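You operate a simulated robot arm through the tools that you are given. There is no shell and no other tool.

Carry out the task below with a simulated robot arm. There is one attempt and no reset: what you move stays moved.

## Task
Ready the album: day sign on Fri, page clamped, purple marker swapped for the blue one.
Fine: the blue marker goes in the red cup, the purple one back in the white stand; leave the third marker there.
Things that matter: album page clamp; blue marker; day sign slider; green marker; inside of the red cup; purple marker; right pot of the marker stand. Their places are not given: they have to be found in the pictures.

Only the result counts: the job must be done as asked and must still hold three seconds after the hand-in. Knocking over, shifting, dropping, spilling or breaking anything else fails it.

## Robot
A 7-joint arm with a two-finger parallel gripper, fixed in place. Base frame: the origin is at the foot of the arm, x ahead of it, y to its left, z up. Lengths are in mm, angles in degrees, forces in N, time in s.
With the tool pointing down near the work surface it reaches from about 460 to 920 mm from the base axis. Its first joint turns from -115.0 to 115.0 degrees. Payload 3.91 kg.
Tool frame: the origin (TCP) lies between the finger pads and is the grasp point; the fingertips stand 30 mm ahead of it; z points along the fingers, y is the line along which they close. The gripper opens to 110 mm. The fingers are 20 mm wide and 10 mm thick; the gripper's body (48 by 112 mm) begins 55 mm behind the TCP.
Orientation is that of the tool frame in the base frame, as a unit quaternion [x, y, z, w]. With the fingers straight down and closing along the base's y, the tool's x points along the base's -x, its y along +y and its z along -z.

## Interface
- The arm moves only by the tool apply_moves. Its argument "targets" is a list that holds one entry, the list of rows, each a list of 7 numbers: the shift along the base's x, y, z in mm, then the turn, a rotation vector about the base's x, y, z in degrees, then the closure in counts, from 0 (fully open) to 255 (shut). In form: [[[tx, ty, tz, rx, ry, rz, hand], ...]]. A call has 1 to 20 rows; each row is the pose to reach, as a shift and turn from the pose commanded when the call began. A row lasts 0.2 s, in which the tool goes at most 50 mm and 8.6 degrees; a call with a longer step from one row to the next is refused whole, and so is a gripper value outside its range. A pose out of reach is approached as far as the arm can. The call stops where the force on the tool passes 80 N (or 10 N more than at its start, if that is more) or the arm is blocked; 0.2 s more then pass. The fingers move at their own pace (about 153 mm/s each) and stop on an object; they squeeze with about 29 N. The grip force told is the motor's: it shows also when the fingers shut on nothing. Time passes only in rows, and 0.2 s behind the last, so rows that repeat a pose let the fingers close. The reply holds the time, the measured pose of the TCP, the force on the tool along the base axes, the opening and the grip force, in the units named above and with some noise, with the torque about the TCP (base axes, N m) and any sound that the robot's microphone picked up, and new pictures: "pictures" is both (left out), scene, wrist or none.
- Cameras (640 x 400 px; columns grow to the right, rows downward): "scene" is fixed at [221.6, -650.1, 1531.8]; the picture's right is [0.81, -0.58, 0.00], its down [-0.30, -0.42, -0.85] and it looks along [0.50, 0.70, -0.52] (base axes); focal length 333 px, centre (320, 200). "wrist" rides on the gripper at [72, 17, -103] in the tool frame; the picture's right is [-0.23, 0.97, 0.00], its down [-0.76, -0.18, -0.62] and it looks along [-0.61, -0.14, 0.78] (tool axes); focal length 222 px, centre (320, 200).
- raise_lower(by): slides the trunk up (or, below 0, down) by that many mm; the arm rides with it, the base frame stays. It gives what a move gives, with no picture.
- locate(camera, pixels): for up to 12 pixels [column, row] of the newest picture of that camera ("zoom" is the newest enlarged one), the place [x, y, z] in the base frame of the surface seen there, good to about 2 mm. It takes no simulated time.
- close_up(camera, box): a new picture of the part [left, top, right, bottom] of that camera's present view, enlarged. It takes no simulated time.
- job_done(): hands the job in; it is judged then, once.

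Unless the task says otherwise, let go and move clear before handing in.

The tools are called as name(argument=value, ...) on one line, values as JSON. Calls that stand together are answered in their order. apply_moves: Moves the arm, as the interface text tells. Its arguments: {"type":"object","properties":{"targets":{"type":"array"},"pictures":{"type":"string","enum":["both","scene","wrist","none"]}},"required":["targets"]} The other tools are called the same way: raise_lower (by) slides the trunk up or down; locate (camera, pixels) gives the place of the surface under pixels of a picture; close_up (camera, box) takes an enlarged picture of a part of a camera's view; job_done () hands the job in.

At the start:

```text
time: 0.0
position: [552.7, -60.4, 1125.4]
ee_rot: [0.0, 1.0, 0.0, -0.001]
ft_force: [0.1, 0.6, -0.5]
wrist_torque: [0.02, 0.02, -0.02]
opening: 109.9
grip_force: 0.1
trunk travel left (down, up): [-750.0, 240.0]
```

scene: 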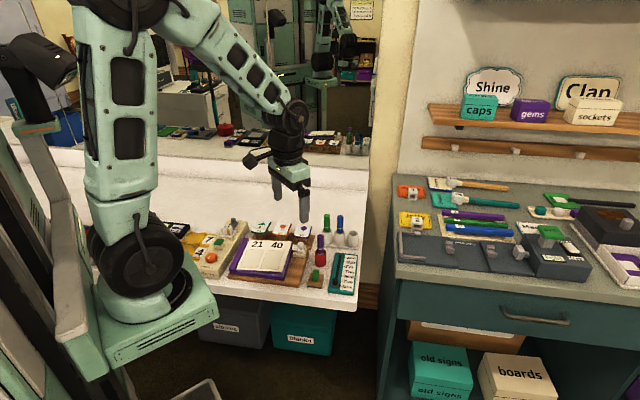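
wrist: 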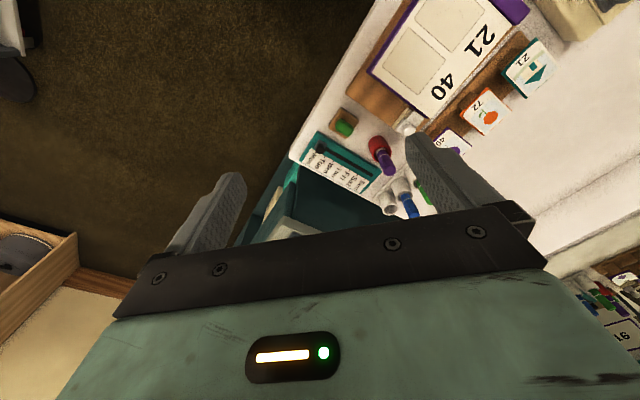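

The scene shows the album (around 265,255), the markers and cups (320-355, 215-290) and the day sign (345,275). I'll enlarge that region before moving.

close_up(camera="scene", box=[220, 200, 370, 300])

close_up(camera="wrist", box=[280, 80, 480, 220])

```text
4.00 times, centred on (295, 250) of scene
```

zoom: 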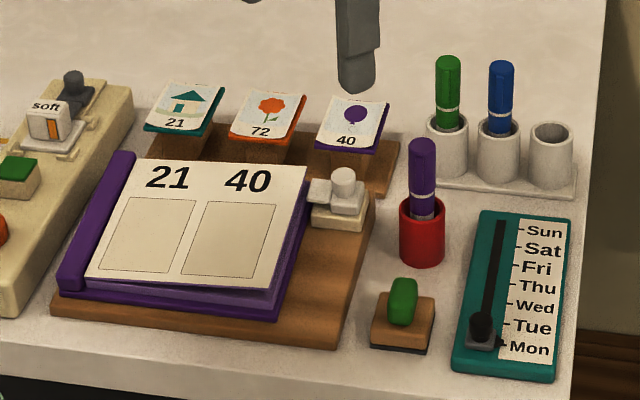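

```text
2.86 times, centred on (380, 150) of wrist
```

zoom: 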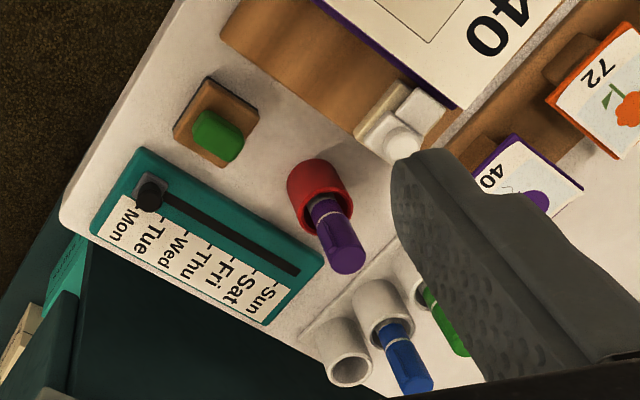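

The markers stand: green in the left pot, blue in the middle and an empty right pot; purple is in the red cup, and the day slider is on Mon. I'll enlarge the scene piece by piece and locate.

close_up(camera="scene", box=[315, 205, 375, 245])

locate(camera="zoom", pixels=[[100, 110], [210, 120]])

close_up(camera="scene", box=[285, 235, 330, 265])

close_up(camera="scene", box=[220, 200, 370, 300])

locate(camera="zoom", pixels=[[448, 62], [449, 110], [501, 68], [500, 115], [422, 146], [422, 195], [551, 126], [551, 140], [422, 250], [481, 325], [500, 222], [518, 267]])

locate(camera="zoom", pixels=[[344, 173], [344, 190], [320, 190], [335, 213], [345, 240], [300, 240], [375, 240], [590, 190], [480, 360], [455, 365], [565, 218], [480, 212]])

```text
10.00 times, centred on (345, 225) of scene
```

zoom: 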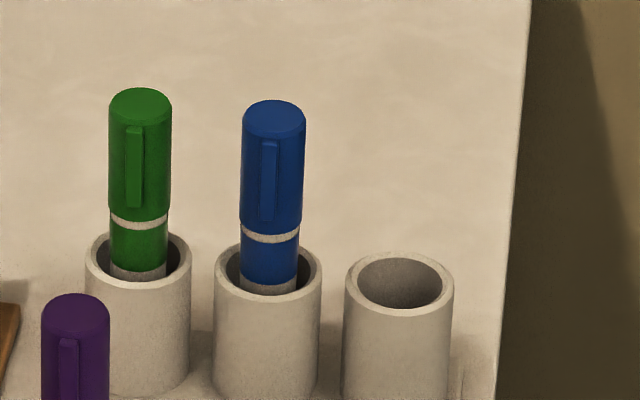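

```text
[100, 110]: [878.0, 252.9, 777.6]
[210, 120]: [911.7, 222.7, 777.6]
```

```text
13.33 times, centred on (308, 250) of scene
```

zoom: 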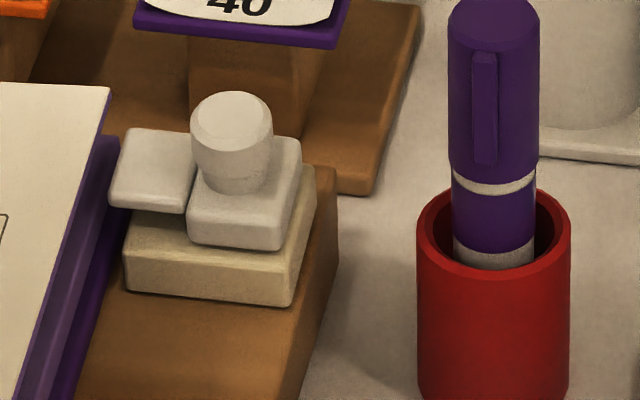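

```text
4.00 times, centred on (295, 250) of scene
```

zoom: 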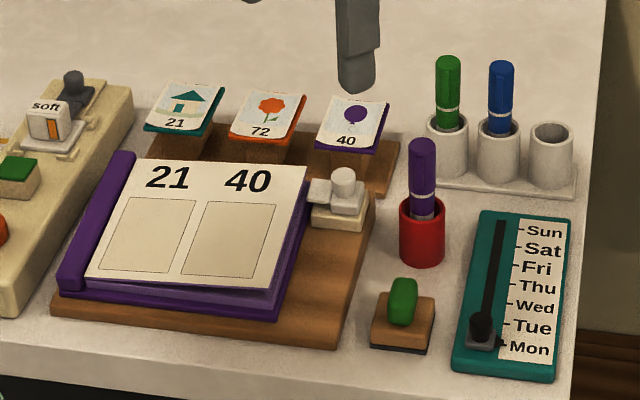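

```text
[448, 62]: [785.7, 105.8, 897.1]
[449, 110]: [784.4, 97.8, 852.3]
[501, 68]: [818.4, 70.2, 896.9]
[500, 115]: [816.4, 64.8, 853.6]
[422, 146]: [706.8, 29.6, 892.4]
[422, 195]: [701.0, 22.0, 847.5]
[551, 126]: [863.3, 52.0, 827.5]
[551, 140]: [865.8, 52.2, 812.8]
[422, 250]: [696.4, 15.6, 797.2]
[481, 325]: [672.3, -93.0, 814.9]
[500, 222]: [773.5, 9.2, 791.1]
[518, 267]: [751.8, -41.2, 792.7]
```

```text
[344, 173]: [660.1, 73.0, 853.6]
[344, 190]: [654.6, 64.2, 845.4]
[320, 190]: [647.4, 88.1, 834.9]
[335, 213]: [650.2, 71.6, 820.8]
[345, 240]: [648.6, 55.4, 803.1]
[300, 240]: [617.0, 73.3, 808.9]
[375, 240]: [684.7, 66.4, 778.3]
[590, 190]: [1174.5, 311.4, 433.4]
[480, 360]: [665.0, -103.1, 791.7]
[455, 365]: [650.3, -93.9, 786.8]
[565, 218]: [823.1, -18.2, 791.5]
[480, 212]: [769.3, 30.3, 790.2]
```

Zoom pixels give the table at z≈778, markers at green (785,102), blue (817,67) and purple (704,25), pots along the (0.7,-0.7) direction, and the sign slot along (0.7,0.7). I'll move above with the fingers turned -45° for a better wrist view.

apply_moves(targets=[[[10, 20, -10, 0, 0, -7.5, 0], [20, 40, -20, 0, 0, -15, 0], [30, 65, -30, 0, 0, -22.5, 0], [40, 90, -45, 0, 0, -30, 0], [50, 115, -60, 0, 0, -37.5, 0], [60, 140, -75, 0, 0, -45, 0], [60, 140, -75, 0, 0, -45, 0]]])

```text
time: 1.6
position: [613.4, 80.1, 1050.9]
ee_rot: [0.382, 0.924, 0.001, 0.0]
ft_force: [-0.5, -0.1, -0.4]
wrist_torque: [-0.02, 0.01, 0.01]
opening: 109.9
grip_force: 0.0
trunk travel left (down, up): [-750.0, 240.0]
```

scene: 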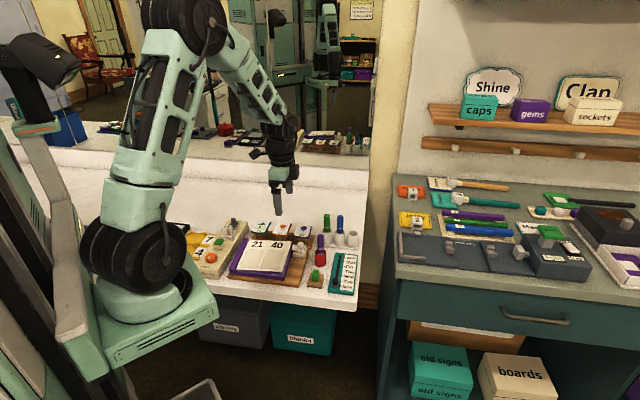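
wrist: 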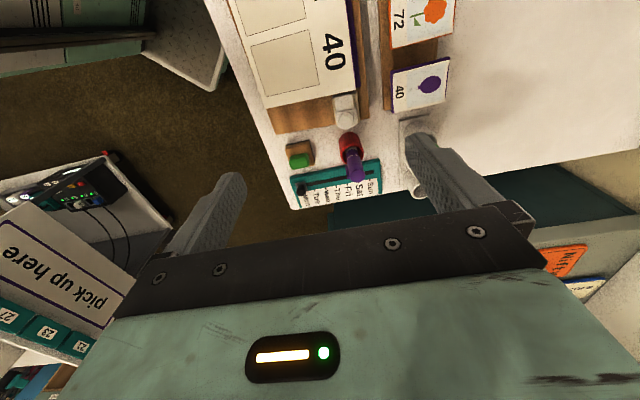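

The wrist view shows the clamp at (345,108), the cup at (350,150) and the sign at (335,182). I'll enlarge it and locate.

close_up(camera="wrist", box=[300, 60, 420, 135])

close_up(camera="wrist", box=[270, 60, 462, 220])

```text
5.33 times, centred on (360, 98) of wrist
```

zoom: 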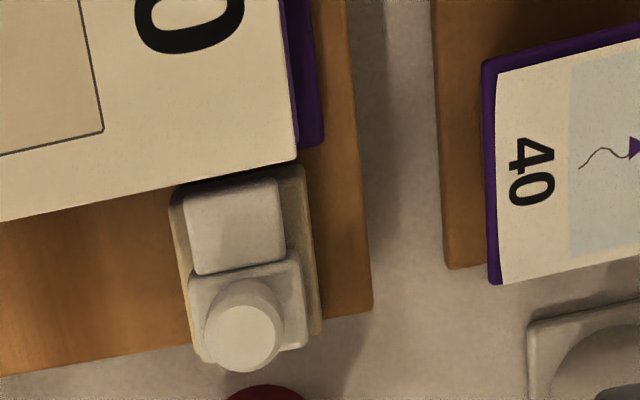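

```text
2.50 times, centred on (366, 140) of wrist
```

zoom: 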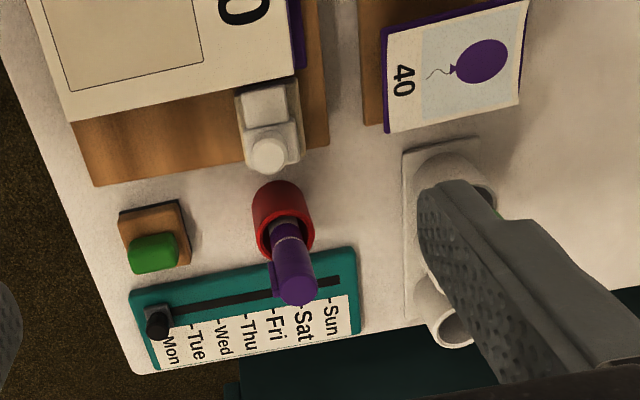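

The clamp is a slider with a knob (zoom 270,155) and a tongue (265,100) pointing at the page edge. I'll locate key points on it, the sign and the pots.

locate(camera="zoom", pixels=[[268, 153], [268, 100], [245, 95], [290, 90], [265, 85], [240, 120], [297, 110], [302, 160], [200, 103], [291, 78], [265, 135], [320, 145]])

locate(camera="zoom", pixels=[[156, 323], [340, 279], [158, 308], [166, 340], [295, 311], [268, 318], [320, 305], [292, 291], [297, 290], [450, 325], [283, 195], [276, 220]])

close_up(camera="wrist", box=[285, 150, 390, 215])

```text
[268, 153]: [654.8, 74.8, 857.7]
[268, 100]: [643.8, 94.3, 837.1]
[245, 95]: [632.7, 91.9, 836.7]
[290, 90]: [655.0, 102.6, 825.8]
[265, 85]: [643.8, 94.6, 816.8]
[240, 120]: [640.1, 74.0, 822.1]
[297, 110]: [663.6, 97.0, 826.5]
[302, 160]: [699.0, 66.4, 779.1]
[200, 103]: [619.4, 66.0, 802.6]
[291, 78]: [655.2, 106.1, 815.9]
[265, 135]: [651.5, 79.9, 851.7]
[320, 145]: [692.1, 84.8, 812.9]
```

```text
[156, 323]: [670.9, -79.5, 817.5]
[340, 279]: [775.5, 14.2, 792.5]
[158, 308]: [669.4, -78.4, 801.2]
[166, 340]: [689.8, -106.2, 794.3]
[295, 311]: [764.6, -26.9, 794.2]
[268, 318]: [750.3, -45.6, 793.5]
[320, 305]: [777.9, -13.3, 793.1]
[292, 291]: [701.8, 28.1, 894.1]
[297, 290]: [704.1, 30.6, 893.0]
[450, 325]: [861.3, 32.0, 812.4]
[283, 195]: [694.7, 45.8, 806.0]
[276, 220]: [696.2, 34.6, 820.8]
```

```text
6.10 times, centred on (338, 182) of wrist
```

zoom: 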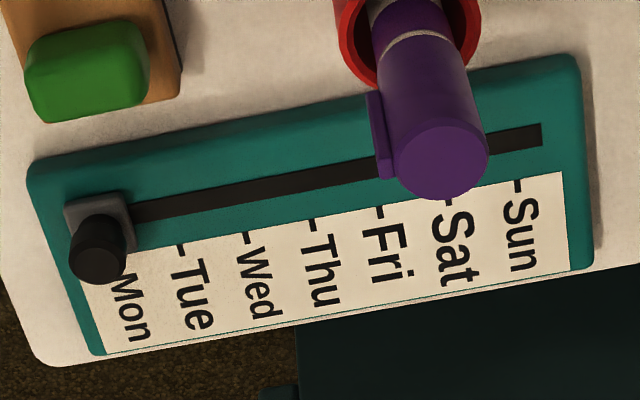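

Ticks are at zoom (180,245) Tue, (247,236) Wed, (313,224) Thu, (380,212) Fri, (447,203) Sat and (515,187) Sun. I'll locate them along with the slider body.

locate(camera="zoom", pixels=[[180, 245], [247, 236], [313, 224], [380, 212], [515, 187], [97, 262], [90, 200], [128, 235], [115, 200], [540, 133], [150, 211], [220, 195]])

close_up(camera="scene", box=[330, 248, 366, 298])

```text
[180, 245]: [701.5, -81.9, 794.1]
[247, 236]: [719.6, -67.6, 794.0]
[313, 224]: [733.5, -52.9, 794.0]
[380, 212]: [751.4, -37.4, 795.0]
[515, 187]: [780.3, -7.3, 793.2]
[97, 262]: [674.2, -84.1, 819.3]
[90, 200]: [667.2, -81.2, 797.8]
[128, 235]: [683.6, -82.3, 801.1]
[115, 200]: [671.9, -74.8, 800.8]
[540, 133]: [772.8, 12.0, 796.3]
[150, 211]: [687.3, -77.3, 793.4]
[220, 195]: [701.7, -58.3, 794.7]
```

```text
8.00 times, centred on (348, 273) of scene
```

zoom: 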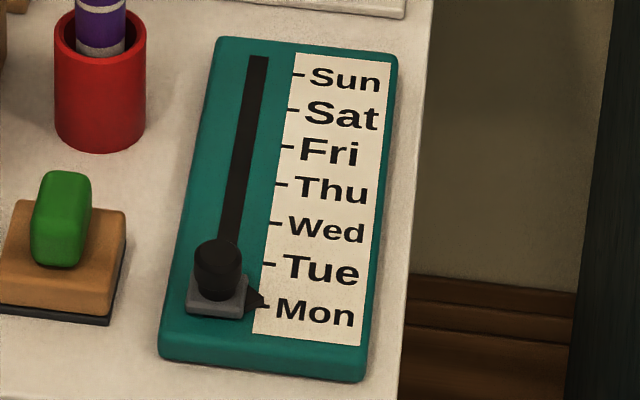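

Tick spacing is about 22 mm along (0.7,0.7), so Fri is about 87 mm from Mon. The purple marker's centre is near (706,30) with its top at z≈893. I'll hover above it with the fingers partly closed.

apply_moves(targets=[[[25, -13, -25, 0, 0, 0, 116], [50, -26, -50, 0, 0, 0, 116], [75, -40, -70, 0, 0, 0, 116], [93.3, -49.1, -90, 0, 0, 0, 116], [93.3, -49.1, -90, 0, 0, 0, 116]]])

```text
time: 2.8
position: [704.2, 30.2, 959.8]
ee_rot: [0.382, 0.924, -0.001, 0.0]
ft_force: [0.5, -0.2, 0.5]
wrist_torque: [-0.02, 0.0, 0.02]
opening: 60.0
grip_force: 0.1
trunk travel left (down, up): [-750.0, 240.0]
```

scene: 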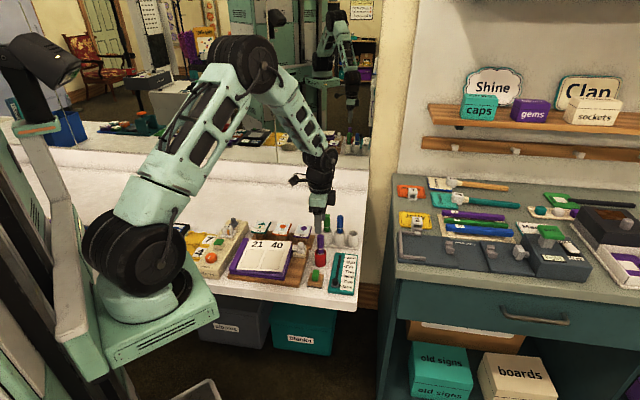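
wrist: 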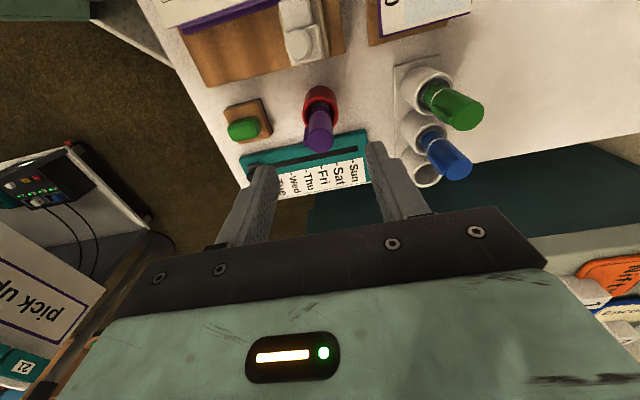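

close_up(camera="wrist", box=[290, 60, 418, 140])

locate(camera="wrist", pixels=[[320, 143], [320, 138], [310, 143], [330, 140], [318, 91], [330, 98], [306, 102], [460, 168], [468, 115], [430, 180], [428, 168], [414, 170]])

close_up(camera="wrist", box=[385, 50, 497, 190])

```text
5.00 times, centred on (354, 100) of wrist
```

zoom: 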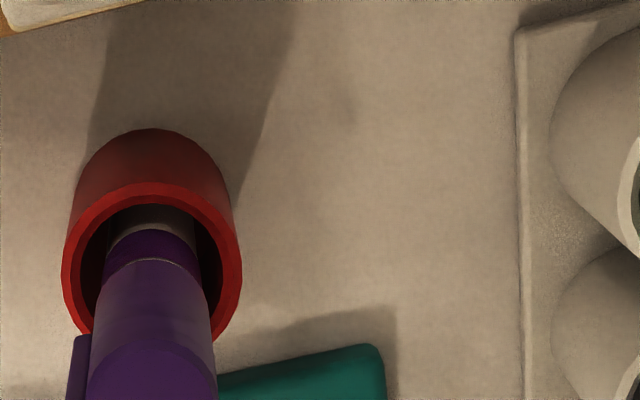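

```text
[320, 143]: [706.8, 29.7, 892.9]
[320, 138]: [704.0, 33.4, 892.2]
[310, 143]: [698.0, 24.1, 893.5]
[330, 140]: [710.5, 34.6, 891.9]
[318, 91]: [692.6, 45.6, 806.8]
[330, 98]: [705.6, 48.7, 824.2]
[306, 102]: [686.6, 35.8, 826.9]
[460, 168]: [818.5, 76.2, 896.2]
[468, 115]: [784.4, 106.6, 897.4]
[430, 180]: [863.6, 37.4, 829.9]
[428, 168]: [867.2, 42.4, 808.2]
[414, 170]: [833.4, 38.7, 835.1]
```

```text
2.86 times, centred on (441, 120) of wrist
```

zoom: 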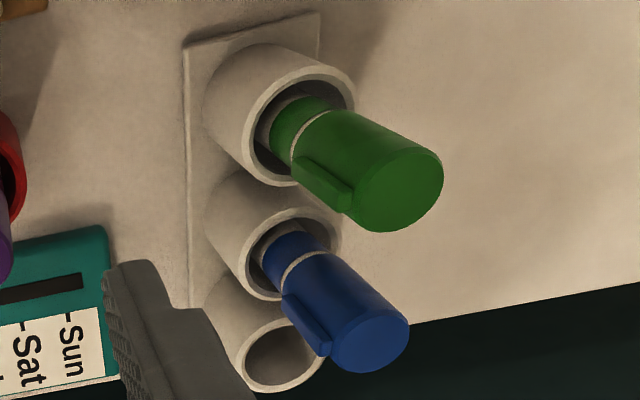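

The purple top's centre is at about (705,30,893), between the fingers, and its clip faces the -v finger. I'll go down and grip the cap.

apply_moves(targets=[[[0, 0, -30, 0, 0, 0, 116], [-0.5, 0, -60, 0, 0, 0, 116], [-0.5, 0, -84, 0, 0, 0, 116], [-0.5, 0, -84, 0, 0, 0, 116]]], pictures="wrist")

```text
time: 3.8
position: [705.2, 30.7, 876.4]
ee_rot: [0.382, 0.924, 0.0, 0.0]
ft_force: [0.6, 0.2, 0.2]
wrist_torque: [0.0, 0.01, 0.0]
opening: 60.0
grip_force: 0.0
trunk travel left (down, up): [-750.0, 240.0]
```

wrist: 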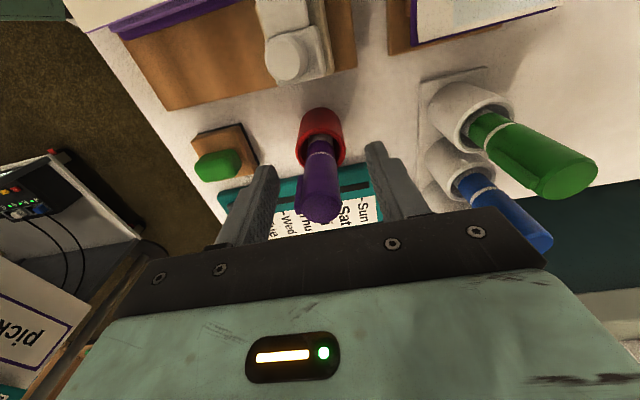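

The purple marker is between the fingers, with no contact. Closing on it.

apply_moves(targets=[[[0, 0, 0, 0, 0, 0, 180], [0, 0, 0, 0, 0, 0, 255], [0, 0, 0, 0, 0, 0, 255], [0, 0, 0, 0, 0, 0, 255]]], pictures="wrist")

```text
time: 4.8
position: [703.8, 31.3, 877.1]
ee_rot: [0.382, 0.924, 0.0, 0.0]
ft_force: [0.8, 0.6, -0.1]
wrist_torque: [-0.02, 0.0, 0.0]
opening: 20.0
grip_force: 28.8
trunk travel left (down, up): [-750.0, 240.0]
```

wrist: 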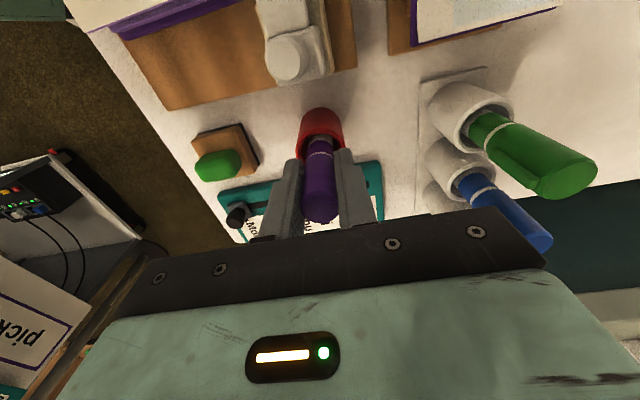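

Gripped at a 20 mm opening and 28.8 N. I'll lift straight up, clear of the cup and above the other markers.

apply_moves(targets=[[[0, 0, 15, 0, 0, 0, 255], [0, 0, 40, 0, 0, 0, 255], [0, 0, 75, 0, 0, 0, 255], [0, 0, 115, 0, 0, 0, 255], [0, 0, 130, 0, 0, 0, 255], [0, 0, 130, 0, 0, 0, 255]]])

```text
time: 6.2
position: [705.4, 30.2, 1007.4]
ee_rot: [0.382, 0.924, 0.0, -0.001]
ft_force: [-0.3, -0.3, 0.0]
wrist_torque: [0.01, -0.02, 0.01]
opening: 20.1
grip_force: 28.7
trunk travel left (down, up): [-750.0, 240.0]
```

scene: 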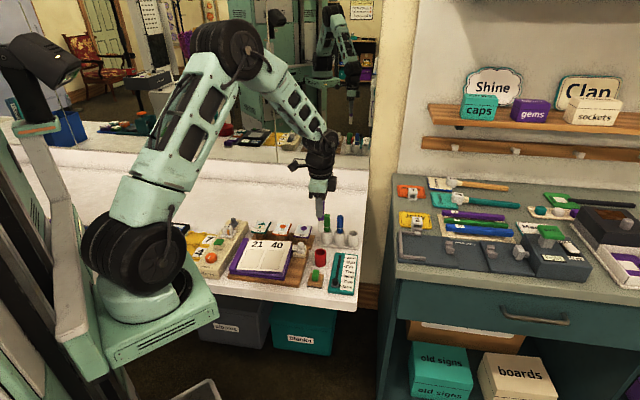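
wrist: 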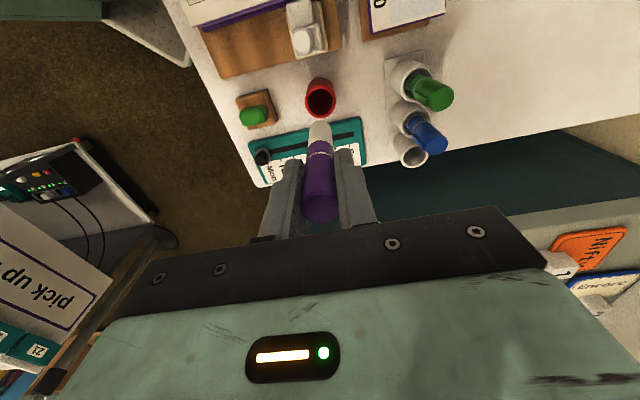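

The marker is lifted and the cup at (320,95) stayed put. I'll measure the right pot near (410,150), the red cup and the marker tip in the enlarged wrist view.

close_up(camera="wrist", box=[375, 50, 471, 170])

close_up(camera="wrist", box=[295, 65, 359, 165])

close_up(camera="scene", box=[305, 165, 369, 265])

```text
3.33 times, centred on (423, 110) of wrist
```

zoom: 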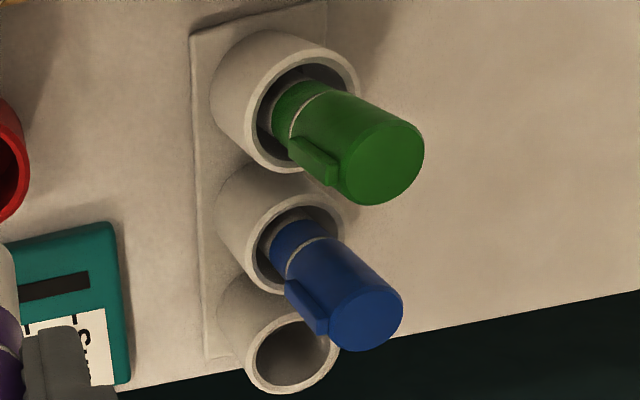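

```text
4.00 times, centred on (327, 115) of wrist
```

zoom: 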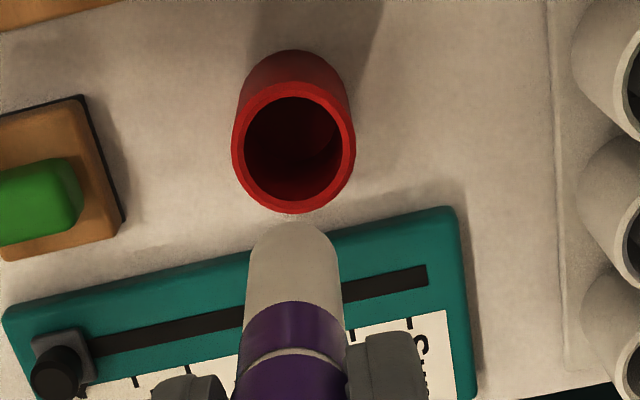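

```text
4.00 times, centred on (337, 215) of scene
```

zoom: 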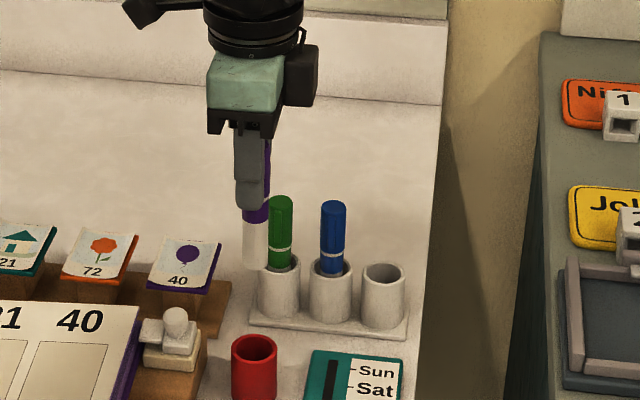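

locate(camera="zoom", pixels=[[255, 262], [255, 240], [232, 340], [276, 340], [254, 336], [254, 358]])

close_up(camera="scene", box=[340, 222, 368, 250])

```text
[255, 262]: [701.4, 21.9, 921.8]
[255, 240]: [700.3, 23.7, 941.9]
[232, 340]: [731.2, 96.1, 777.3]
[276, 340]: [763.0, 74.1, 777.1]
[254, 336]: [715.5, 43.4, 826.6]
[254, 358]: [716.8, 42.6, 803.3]
```

```text
14.29 times, centred on (354, 236) of scene
```

zoom: 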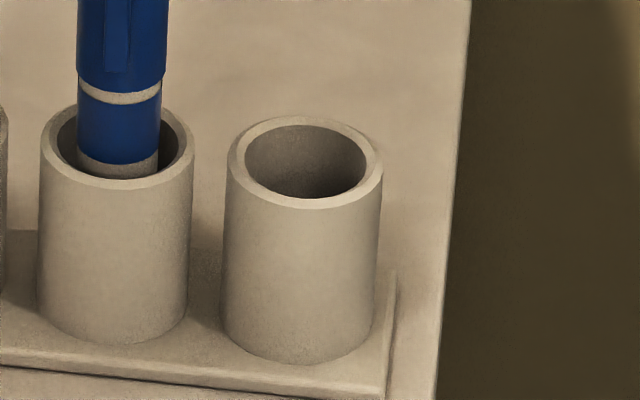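

locate(camera="zoom", pixels=[[236, 158], [374, 165], [310, 121], [298, 203], [344, 132], [260, 133], [250, 190], [355, 193], [47, 145], [189, 150], [110, 183], [300, 300]])

```text
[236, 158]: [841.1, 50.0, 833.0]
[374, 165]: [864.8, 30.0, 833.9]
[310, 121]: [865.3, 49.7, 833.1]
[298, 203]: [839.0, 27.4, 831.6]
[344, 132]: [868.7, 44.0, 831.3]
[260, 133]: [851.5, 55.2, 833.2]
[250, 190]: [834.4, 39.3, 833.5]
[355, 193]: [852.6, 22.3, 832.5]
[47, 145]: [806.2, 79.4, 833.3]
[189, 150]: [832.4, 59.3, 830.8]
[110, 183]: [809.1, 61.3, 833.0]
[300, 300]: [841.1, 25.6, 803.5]
```

The right pot's rim centre comes out at about (852,40,833) and the marker bottom is about 91 mm below the TCP. I'll carry it over the pot and lower to just above the rim to check.

apply_moves(targets=[[[30, 2, 0, 0, 0, 0, 255], [70, 4, 0, 0, 0, 0, 255], [110, 7, 0, 0, 0, 0, 255], [140, 9, 0, 0, 0, 0, 255], [146.5, 9.5, 0, 0, 0, 0, 255], [146.5, 9.5, -30, 0, 0, 0, 255], [146.5, 9.5, -60, 0, 0, 0, 255], [146.5, 9.5, -66, 0, 0, 0, 255], [146.5, 9.5, -66, 0, 0, 0, 255]]])

```text
time: 8.2
position: [851.8, 39.8, 941.0]
ee_rot: [0.382, 0.924, 0.001, -0.001]
ft_force: [-0.3, 0.4, -0.9]
wrist_torque: [0.0, 0.02, 0.01]
opening: 19.7
grip_force: 29.0
trunk travel left (down, up): [-750.0, 240.0]
```

scene: 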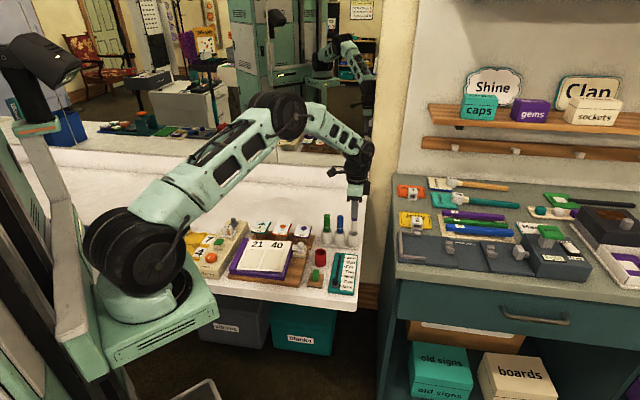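
wrist: 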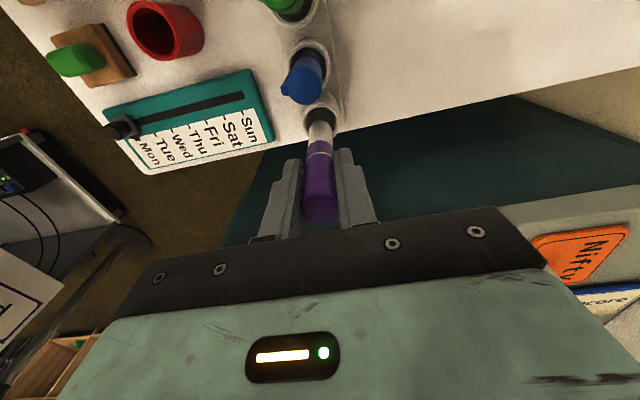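

close_up(camera="wrist", box=[284, 85, 364, 175])

close_up(camera="scene", box=[334, 215, 374, 255])

```text
4.44 times, centred on (324, 130) of wrist
```

zoom: 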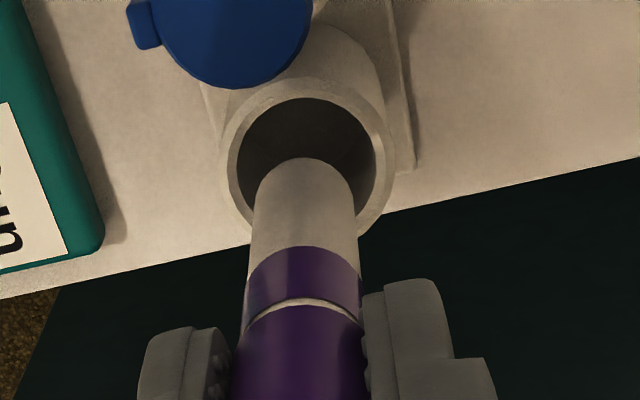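

```text
10.00 times, centred on (354, 235) of scene
```

zoom: 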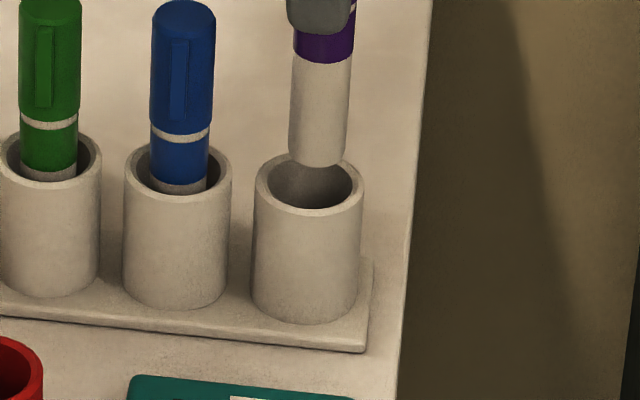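

The marker tip at zoom (318,155) looks about 2 mm to the right of the pot centre (308,180). I'll measure both.

locate(camera="zoom", pixels=[[319, 150], [320, 110], [292, 130], [344, 130], [259, 180], [359, 185], [307, 211], [330, 206], [282, 205], [270, 165]])

```text
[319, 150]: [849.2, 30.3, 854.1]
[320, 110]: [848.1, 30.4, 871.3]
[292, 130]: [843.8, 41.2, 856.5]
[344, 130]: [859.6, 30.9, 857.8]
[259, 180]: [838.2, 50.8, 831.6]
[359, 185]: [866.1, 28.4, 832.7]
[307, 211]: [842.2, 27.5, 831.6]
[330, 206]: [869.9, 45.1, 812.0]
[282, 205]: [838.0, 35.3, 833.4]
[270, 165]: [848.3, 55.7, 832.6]
```

The marker centre is at about (853.7,37) and the pot at (852.1,39.7). I'll shift by (-1.6,+2.5), then lower in with small steps.

apply_moves(targets=[[[-1.6, 2.5, 0, 0, 0, 0, 255], [-1.6, 2.5, -5, 0, 0, 0, 255], [-1.6, 2.5, -12, 0, 0, 0, 255], [-1.6, 2.5, -20, 0, 0, 0, 255], [-1.6, 2.5, -20, 0, 0, 0, 255]]])

close_up(camera="scene", box=[334, 215, 374, 255])

close_up(camera="wrist", box=[284, 85, 364, 175])

```text
time: 9.4
position: [849.2, 42.5, 919.9]
ee_rot: [0.382, 0.924, 0.0, -0.001]
ft_force: [0.7, 0.0, -1.1]
wrist_torque: [0.03, -0.01, -0.01]
opening: 20.4
grip_force: 28.8
trunk travel left (down, up): [-750.0, 240.0]
```

scene: 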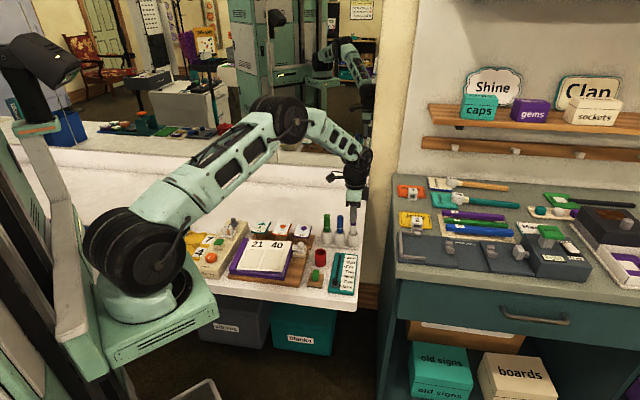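
wrist: 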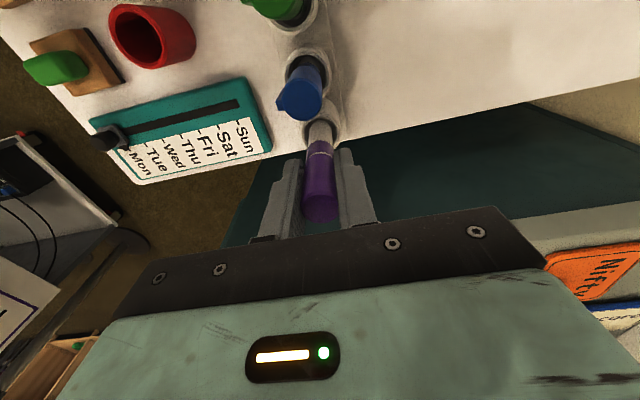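

```text
10.00 times, centred on (354, 235) of scene
```

zoom: 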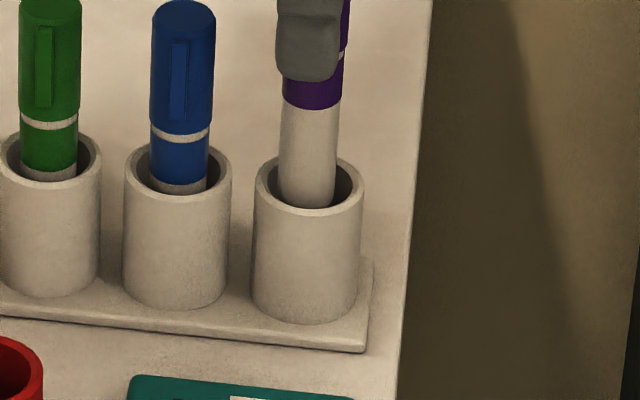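

```text
4.44 times, centred on (324, 130) of wrist
```

zoom: 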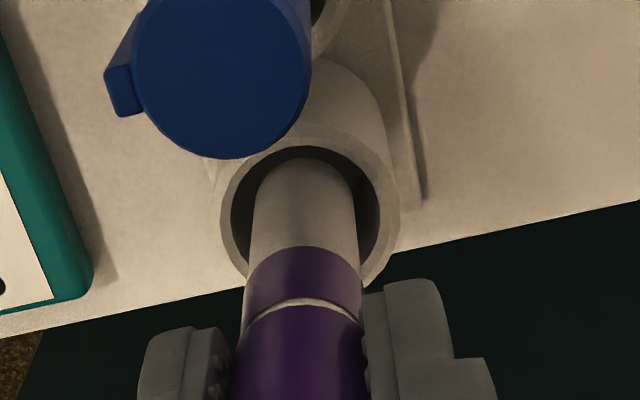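

The tip is near the front of the rim at zoom (309,205) with no contact force. I'll check its place again before lowering further.

close_up(camera="scene", box=[355, 225, 375, 241])

close_up(camera="scene", box=[344, 222, 368, 240])

```text
16.00 times, centred on (365, 233) of scene
```

zoom: 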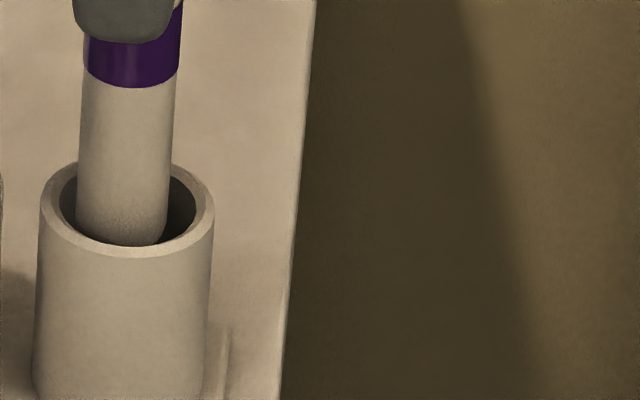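

```text
16.00 times, centred on (356, 231) of scene
```

zoom: 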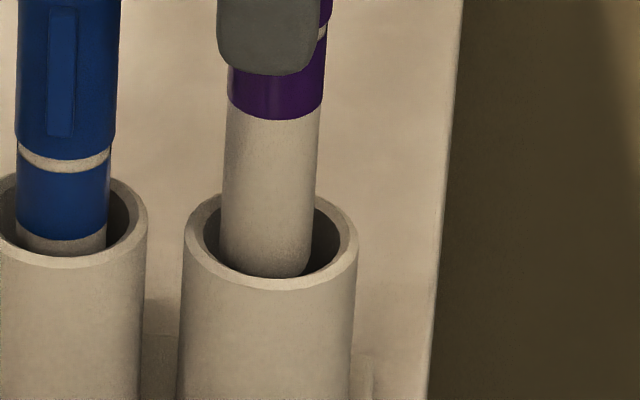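

The tip is inside the rim, about 1 mm toward the blue side. I'll nudge back and lower most of the way.

apply_moves(targets=[[[1.0, -0.4, -2, 0, 0, 0, 255], [1.0, -0.4, -10, 0, 0, 0, 255], [1.0, -0.4, -20, 0, 0, 0, 255], [1.0, -0.4, -28, 0, 0, 0, 255], [1.0, -0.4, -34, 0, 0, 0, 255], [1.0, -0.4, -34, 0, 0, 0, 255]]], pictures="scene")

close_up(camera="scene", box=[334, 205, 374, 245])

```text
time: 10.8
position: [850.3, 42.6, 885.7]
ee_rot: [0.382, 0.924, 0.0, 0.001]
ft_force: [0.0, 0.0, -0.8]
wrist_torque: [0.02, -0.01, -0.01]
opening: 20.2
grip_force: 29.9
trunk travel left (down, up): [-750.0, 240.0]
```

scene: 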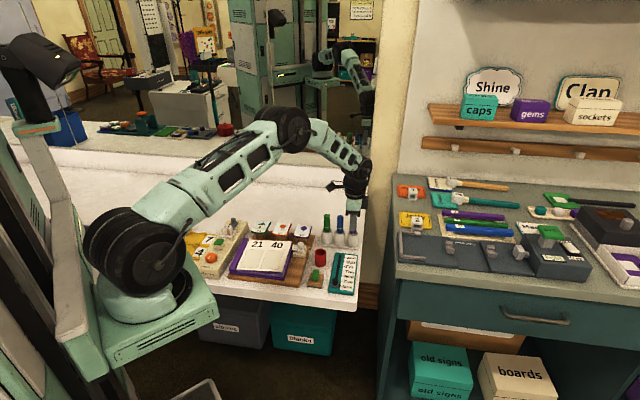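

```text
10.00 times, centred on (354, 225) of scene
```

zoom: 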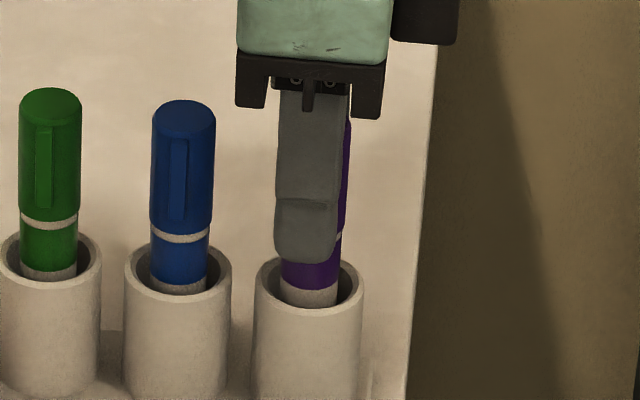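

No contact yet; compared with blue, about 3-4 mm is left. I'll lower in 1 mm steps.

apply_moves(targets=[[[0, 0, -1, 0, 0, 0, 255], [0, 0, -2, 0, 0, 0, 255], [0, 0, -3, 0, 0, 0, 255], [0, 0, -3, 0, 0, 0, 255]]], pictures="none")

```text
time: 11.8
position: [850.3, 42.8, 882.4]
ee_rot: [0.382, 0.924, 0.0, -0.001]
ft_force: [0.1, -0.2, -0.6]
wrist_torque: [-0.02, -0.01, -0.02]
opening: 19.9
grip_force: 29.1
trunk travel left (down, up): [-750.0, 240.0]
```

apply_moves(targets=[[[0, 0, -0.7, 0, 0, 0, 255], [0, 0, -1.4, 0, 0, 0, 255], [0, 0, -1.4, 0, 0, 0, 255]]], pictures="none")

```text
time: 12.6
position: [851.5, 43.4, 883.0]
ee_rot: [0.382, 0.924, 0.001, 0.0]
ft_force: [-0.6, 0.4, 6.2]
wrist_torque: [-0.03, 0.08, 0.02]
opening: 19.8
grip_force: 28.7
trunk travel left (down, up): [-750.0, 240.0]
```

The force rose to 6.2 N, so the marker stands on the pot floor. Releasing.

apply_moves(targets=[[[0, 0, 0.5, 0, 0, 0, 255], [0, 0, 0.5, 0, 0, 0, 200], [0, 0, 0.5, 0, 0, 0, 150], [0, 0, 0.5, 0, 0, 0, 130], [0, 0, 0.5, 0, 0, 0, 130]]])

close_up(camera="scene", box=[334, 205, 374, 245])

```text
time: 13.8
position: [850.8, 41.9, 882.1]
ee_rot: [0.381, 0.924, 0.0, 0.0]
ft_force: [-0.2, -0.1, 0.4]
wrist_torque: [0.0, 0.04, -0.02]
opening: 53.6
grip_force: 0.0
trunk travel left (down, up): [-750.0, 240.0]
```

scene: 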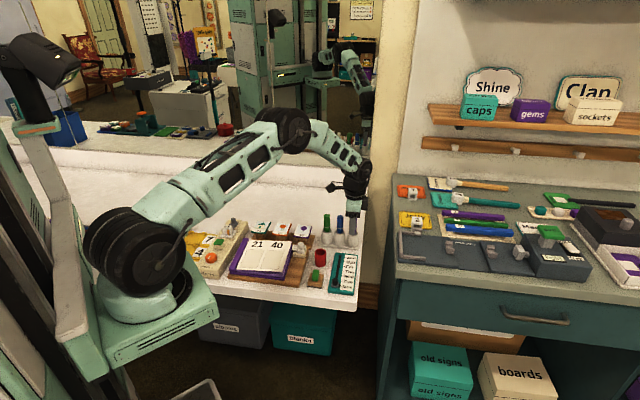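
wrist: 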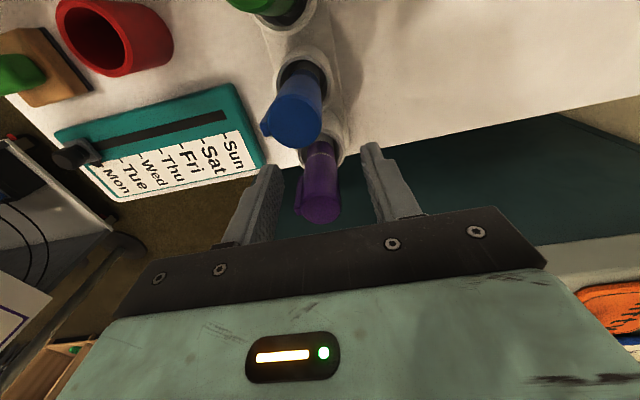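

```text
10.00 times, centred on (354, 225) of scene
```

zoom: 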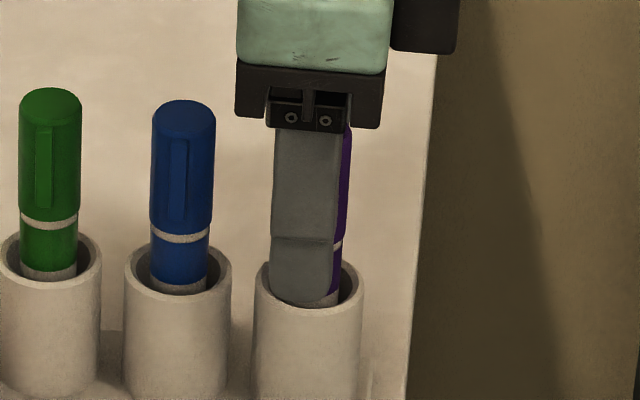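

Purple stands free in the right pot. I'll raise clear and move to a hover over the sign slider near (675,-87).

apply_moves(targets=[[[0, 0, 30, 0, 0, 0, 130], [0, 0, 70, 0, 0, 0, 130], [-20, -15, 85, 0, 0, 0, 130], [-55, -40, 85, 0, 0, 0, 130], [-90, -65, 85, 0, 0, 0, 130], [-125, -92, 75, 0, 0, 0, 130], [-155, -115, 55, 0, 0, 0, 130], [-176.5, -129, 38, 0, 0, 0, 130], [-176.5, -129, 38, 0, 0, 0, 130]]])

close_up(camera="scene", box=[324, 205, 372, 295])

close_up(camera="wrist", box=[240, 60, 420, 220])

```text
time: 15.8
position: [674.9, -88.1, 920.5]
ee_rot: [0.382, 0.924, 0.0, 0.0]
ft_force: [0.7, 0.0, -1.1]
wrist_torque: [0.02, -0.02, 0.01]
opening: 54.1
grip_force: 0.1
trunk travel left (down, up): [-750.0, 240.0]
```

scene: 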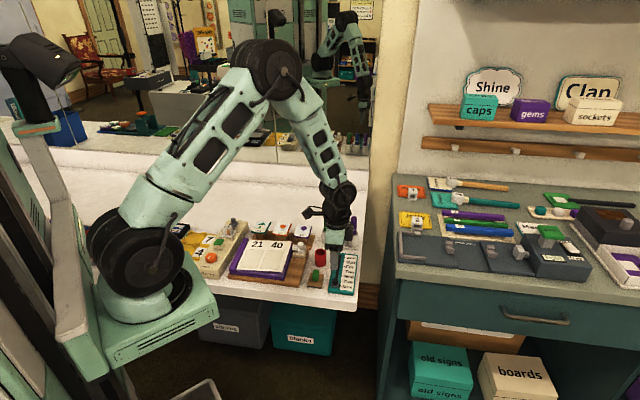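
wrist: 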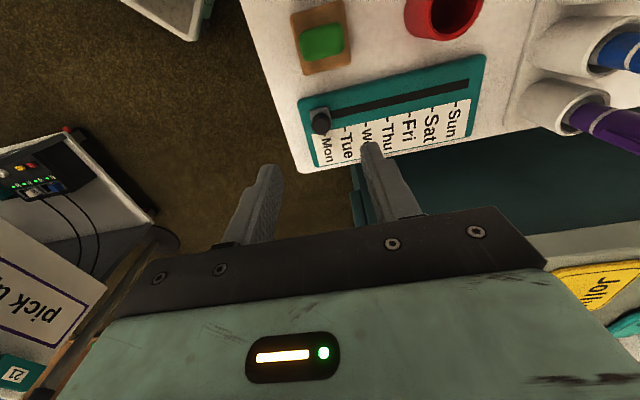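

```text
4.44 times, centred on (348, 250) of scene
```

zoom: 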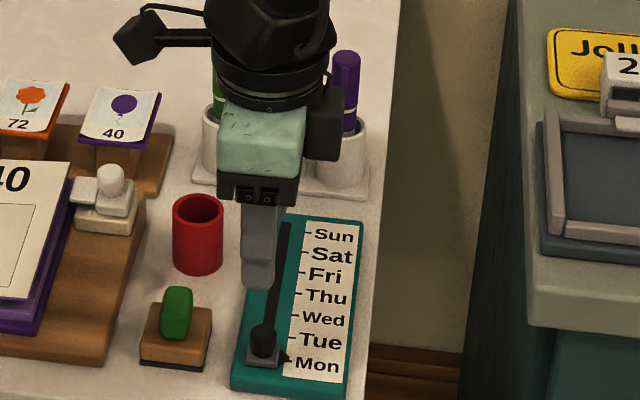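

```text
2.50 times, centred on (330, 140) of wrist
```

zoom: 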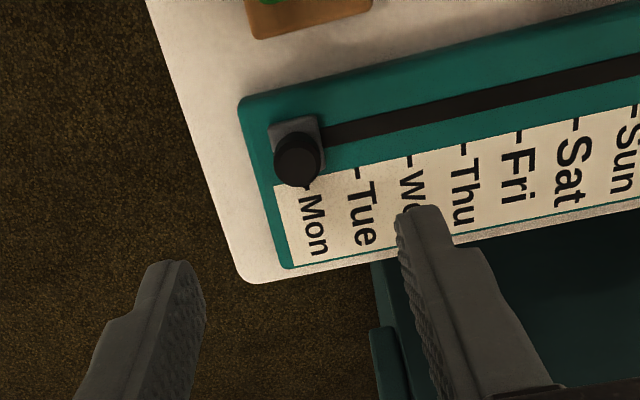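

The knob is at wrist zoom (297,155), a small dark cylinder on a square base. I'll locate it and the ticks.

locate(camera="zoom", pixels=[[297, 163], [285, 160], [310, 160], [297, 150], [297, 172], [280, 128], [318, 122], [321, 160], [303, 118], [345, 130], [358, 173], [515, 137]])

close_up(camera="scene", box=[330, 250, 362, 294])

```text
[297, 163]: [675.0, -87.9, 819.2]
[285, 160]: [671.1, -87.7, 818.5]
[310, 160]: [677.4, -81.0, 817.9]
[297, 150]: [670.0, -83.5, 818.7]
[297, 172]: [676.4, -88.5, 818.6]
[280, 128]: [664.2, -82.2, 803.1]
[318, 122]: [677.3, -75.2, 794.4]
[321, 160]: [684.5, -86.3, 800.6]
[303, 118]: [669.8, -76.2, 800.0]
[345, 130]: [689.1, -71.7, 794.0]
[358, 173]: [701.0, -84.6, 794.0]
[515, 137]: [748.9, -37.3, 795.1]
```

```text
9.09 times, centred on (346, 272) of scene
```

zoom: 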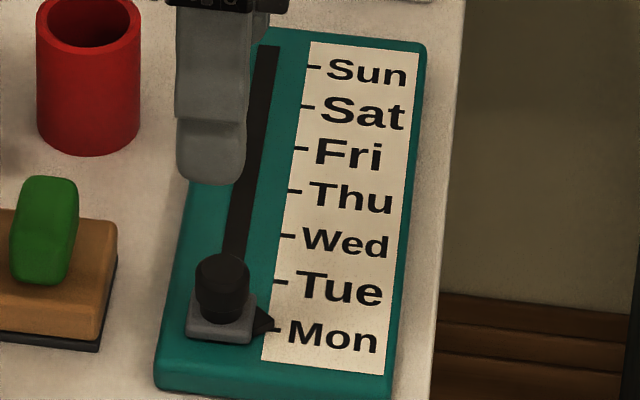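

Knob centre is about (674,-85.5), its top at z 819 and its base top at 801. I'll lower so the fingertips sit at about 804, straddling the knob along the slot.

apply_moves(targets=[[[-0.9, 1.4, -30, 0, 0, 0, 130], [-0.9, 1.4, -60, 0, 0, 0, 130], [-0.9, 1.4, -80, 0, 0, 0, 130], [-0.9, 1.4, -85.5, 0, 0, 0, 130], [-0.9, 1.4, -85.5, 0, 0, 0, 130]]])

close_up(camera="wrist", box=[220, 100, 440, 240])

```text
time: 17.0
position: [672.9, -86.1, 834.7]
ee_rot: [0.382, 0.924, -0.001, -0.001]
ft_force: [0.6, -0.8, 0.7]
wrist_torque: [-0.03, 0.01, 0.0]
opening: 53.9
grip_force: 0.0
trunk travel left (down, up): [-750.0, 240.0]
```

scene: 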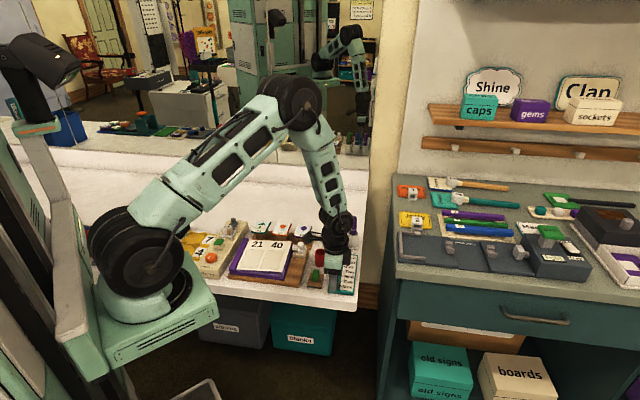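
wrist: 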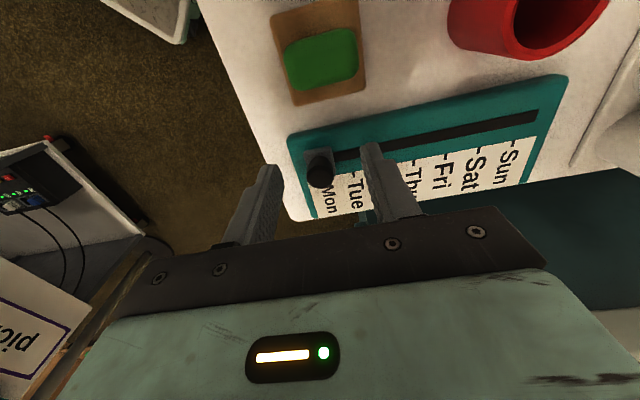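

```text
2.86 times, centred on (330, 170) of wrist
```

zoom: 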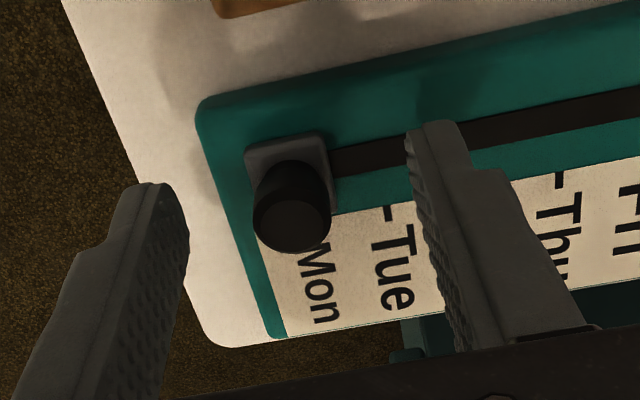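

The fingers straddle the knob (zoom 293,200) with tips just above the base. Closing.

apply_moves(targets=[[[0, 0, 0, 0, 0, 0, 200], [0, 0, 0, 0, 0, 0, 255], [0, 0, 0, 0, 0, 0, 255], [0, 0, 0, 0, 0, 0, 255]]], pictures="none")

```text
time: 18.0
position: [673.1, -85.9, 835.3]
ee_rot: [0.383, 0.924, 0.0, 0.0]
ft_force: [0.1, -0.8, -2.2]
wrist_torque: [0.0, 0.04, 0.0]
opening: 16.1
grip_force: 44.6
trunk travel left (down, up): [-750.0, 240.0]
```

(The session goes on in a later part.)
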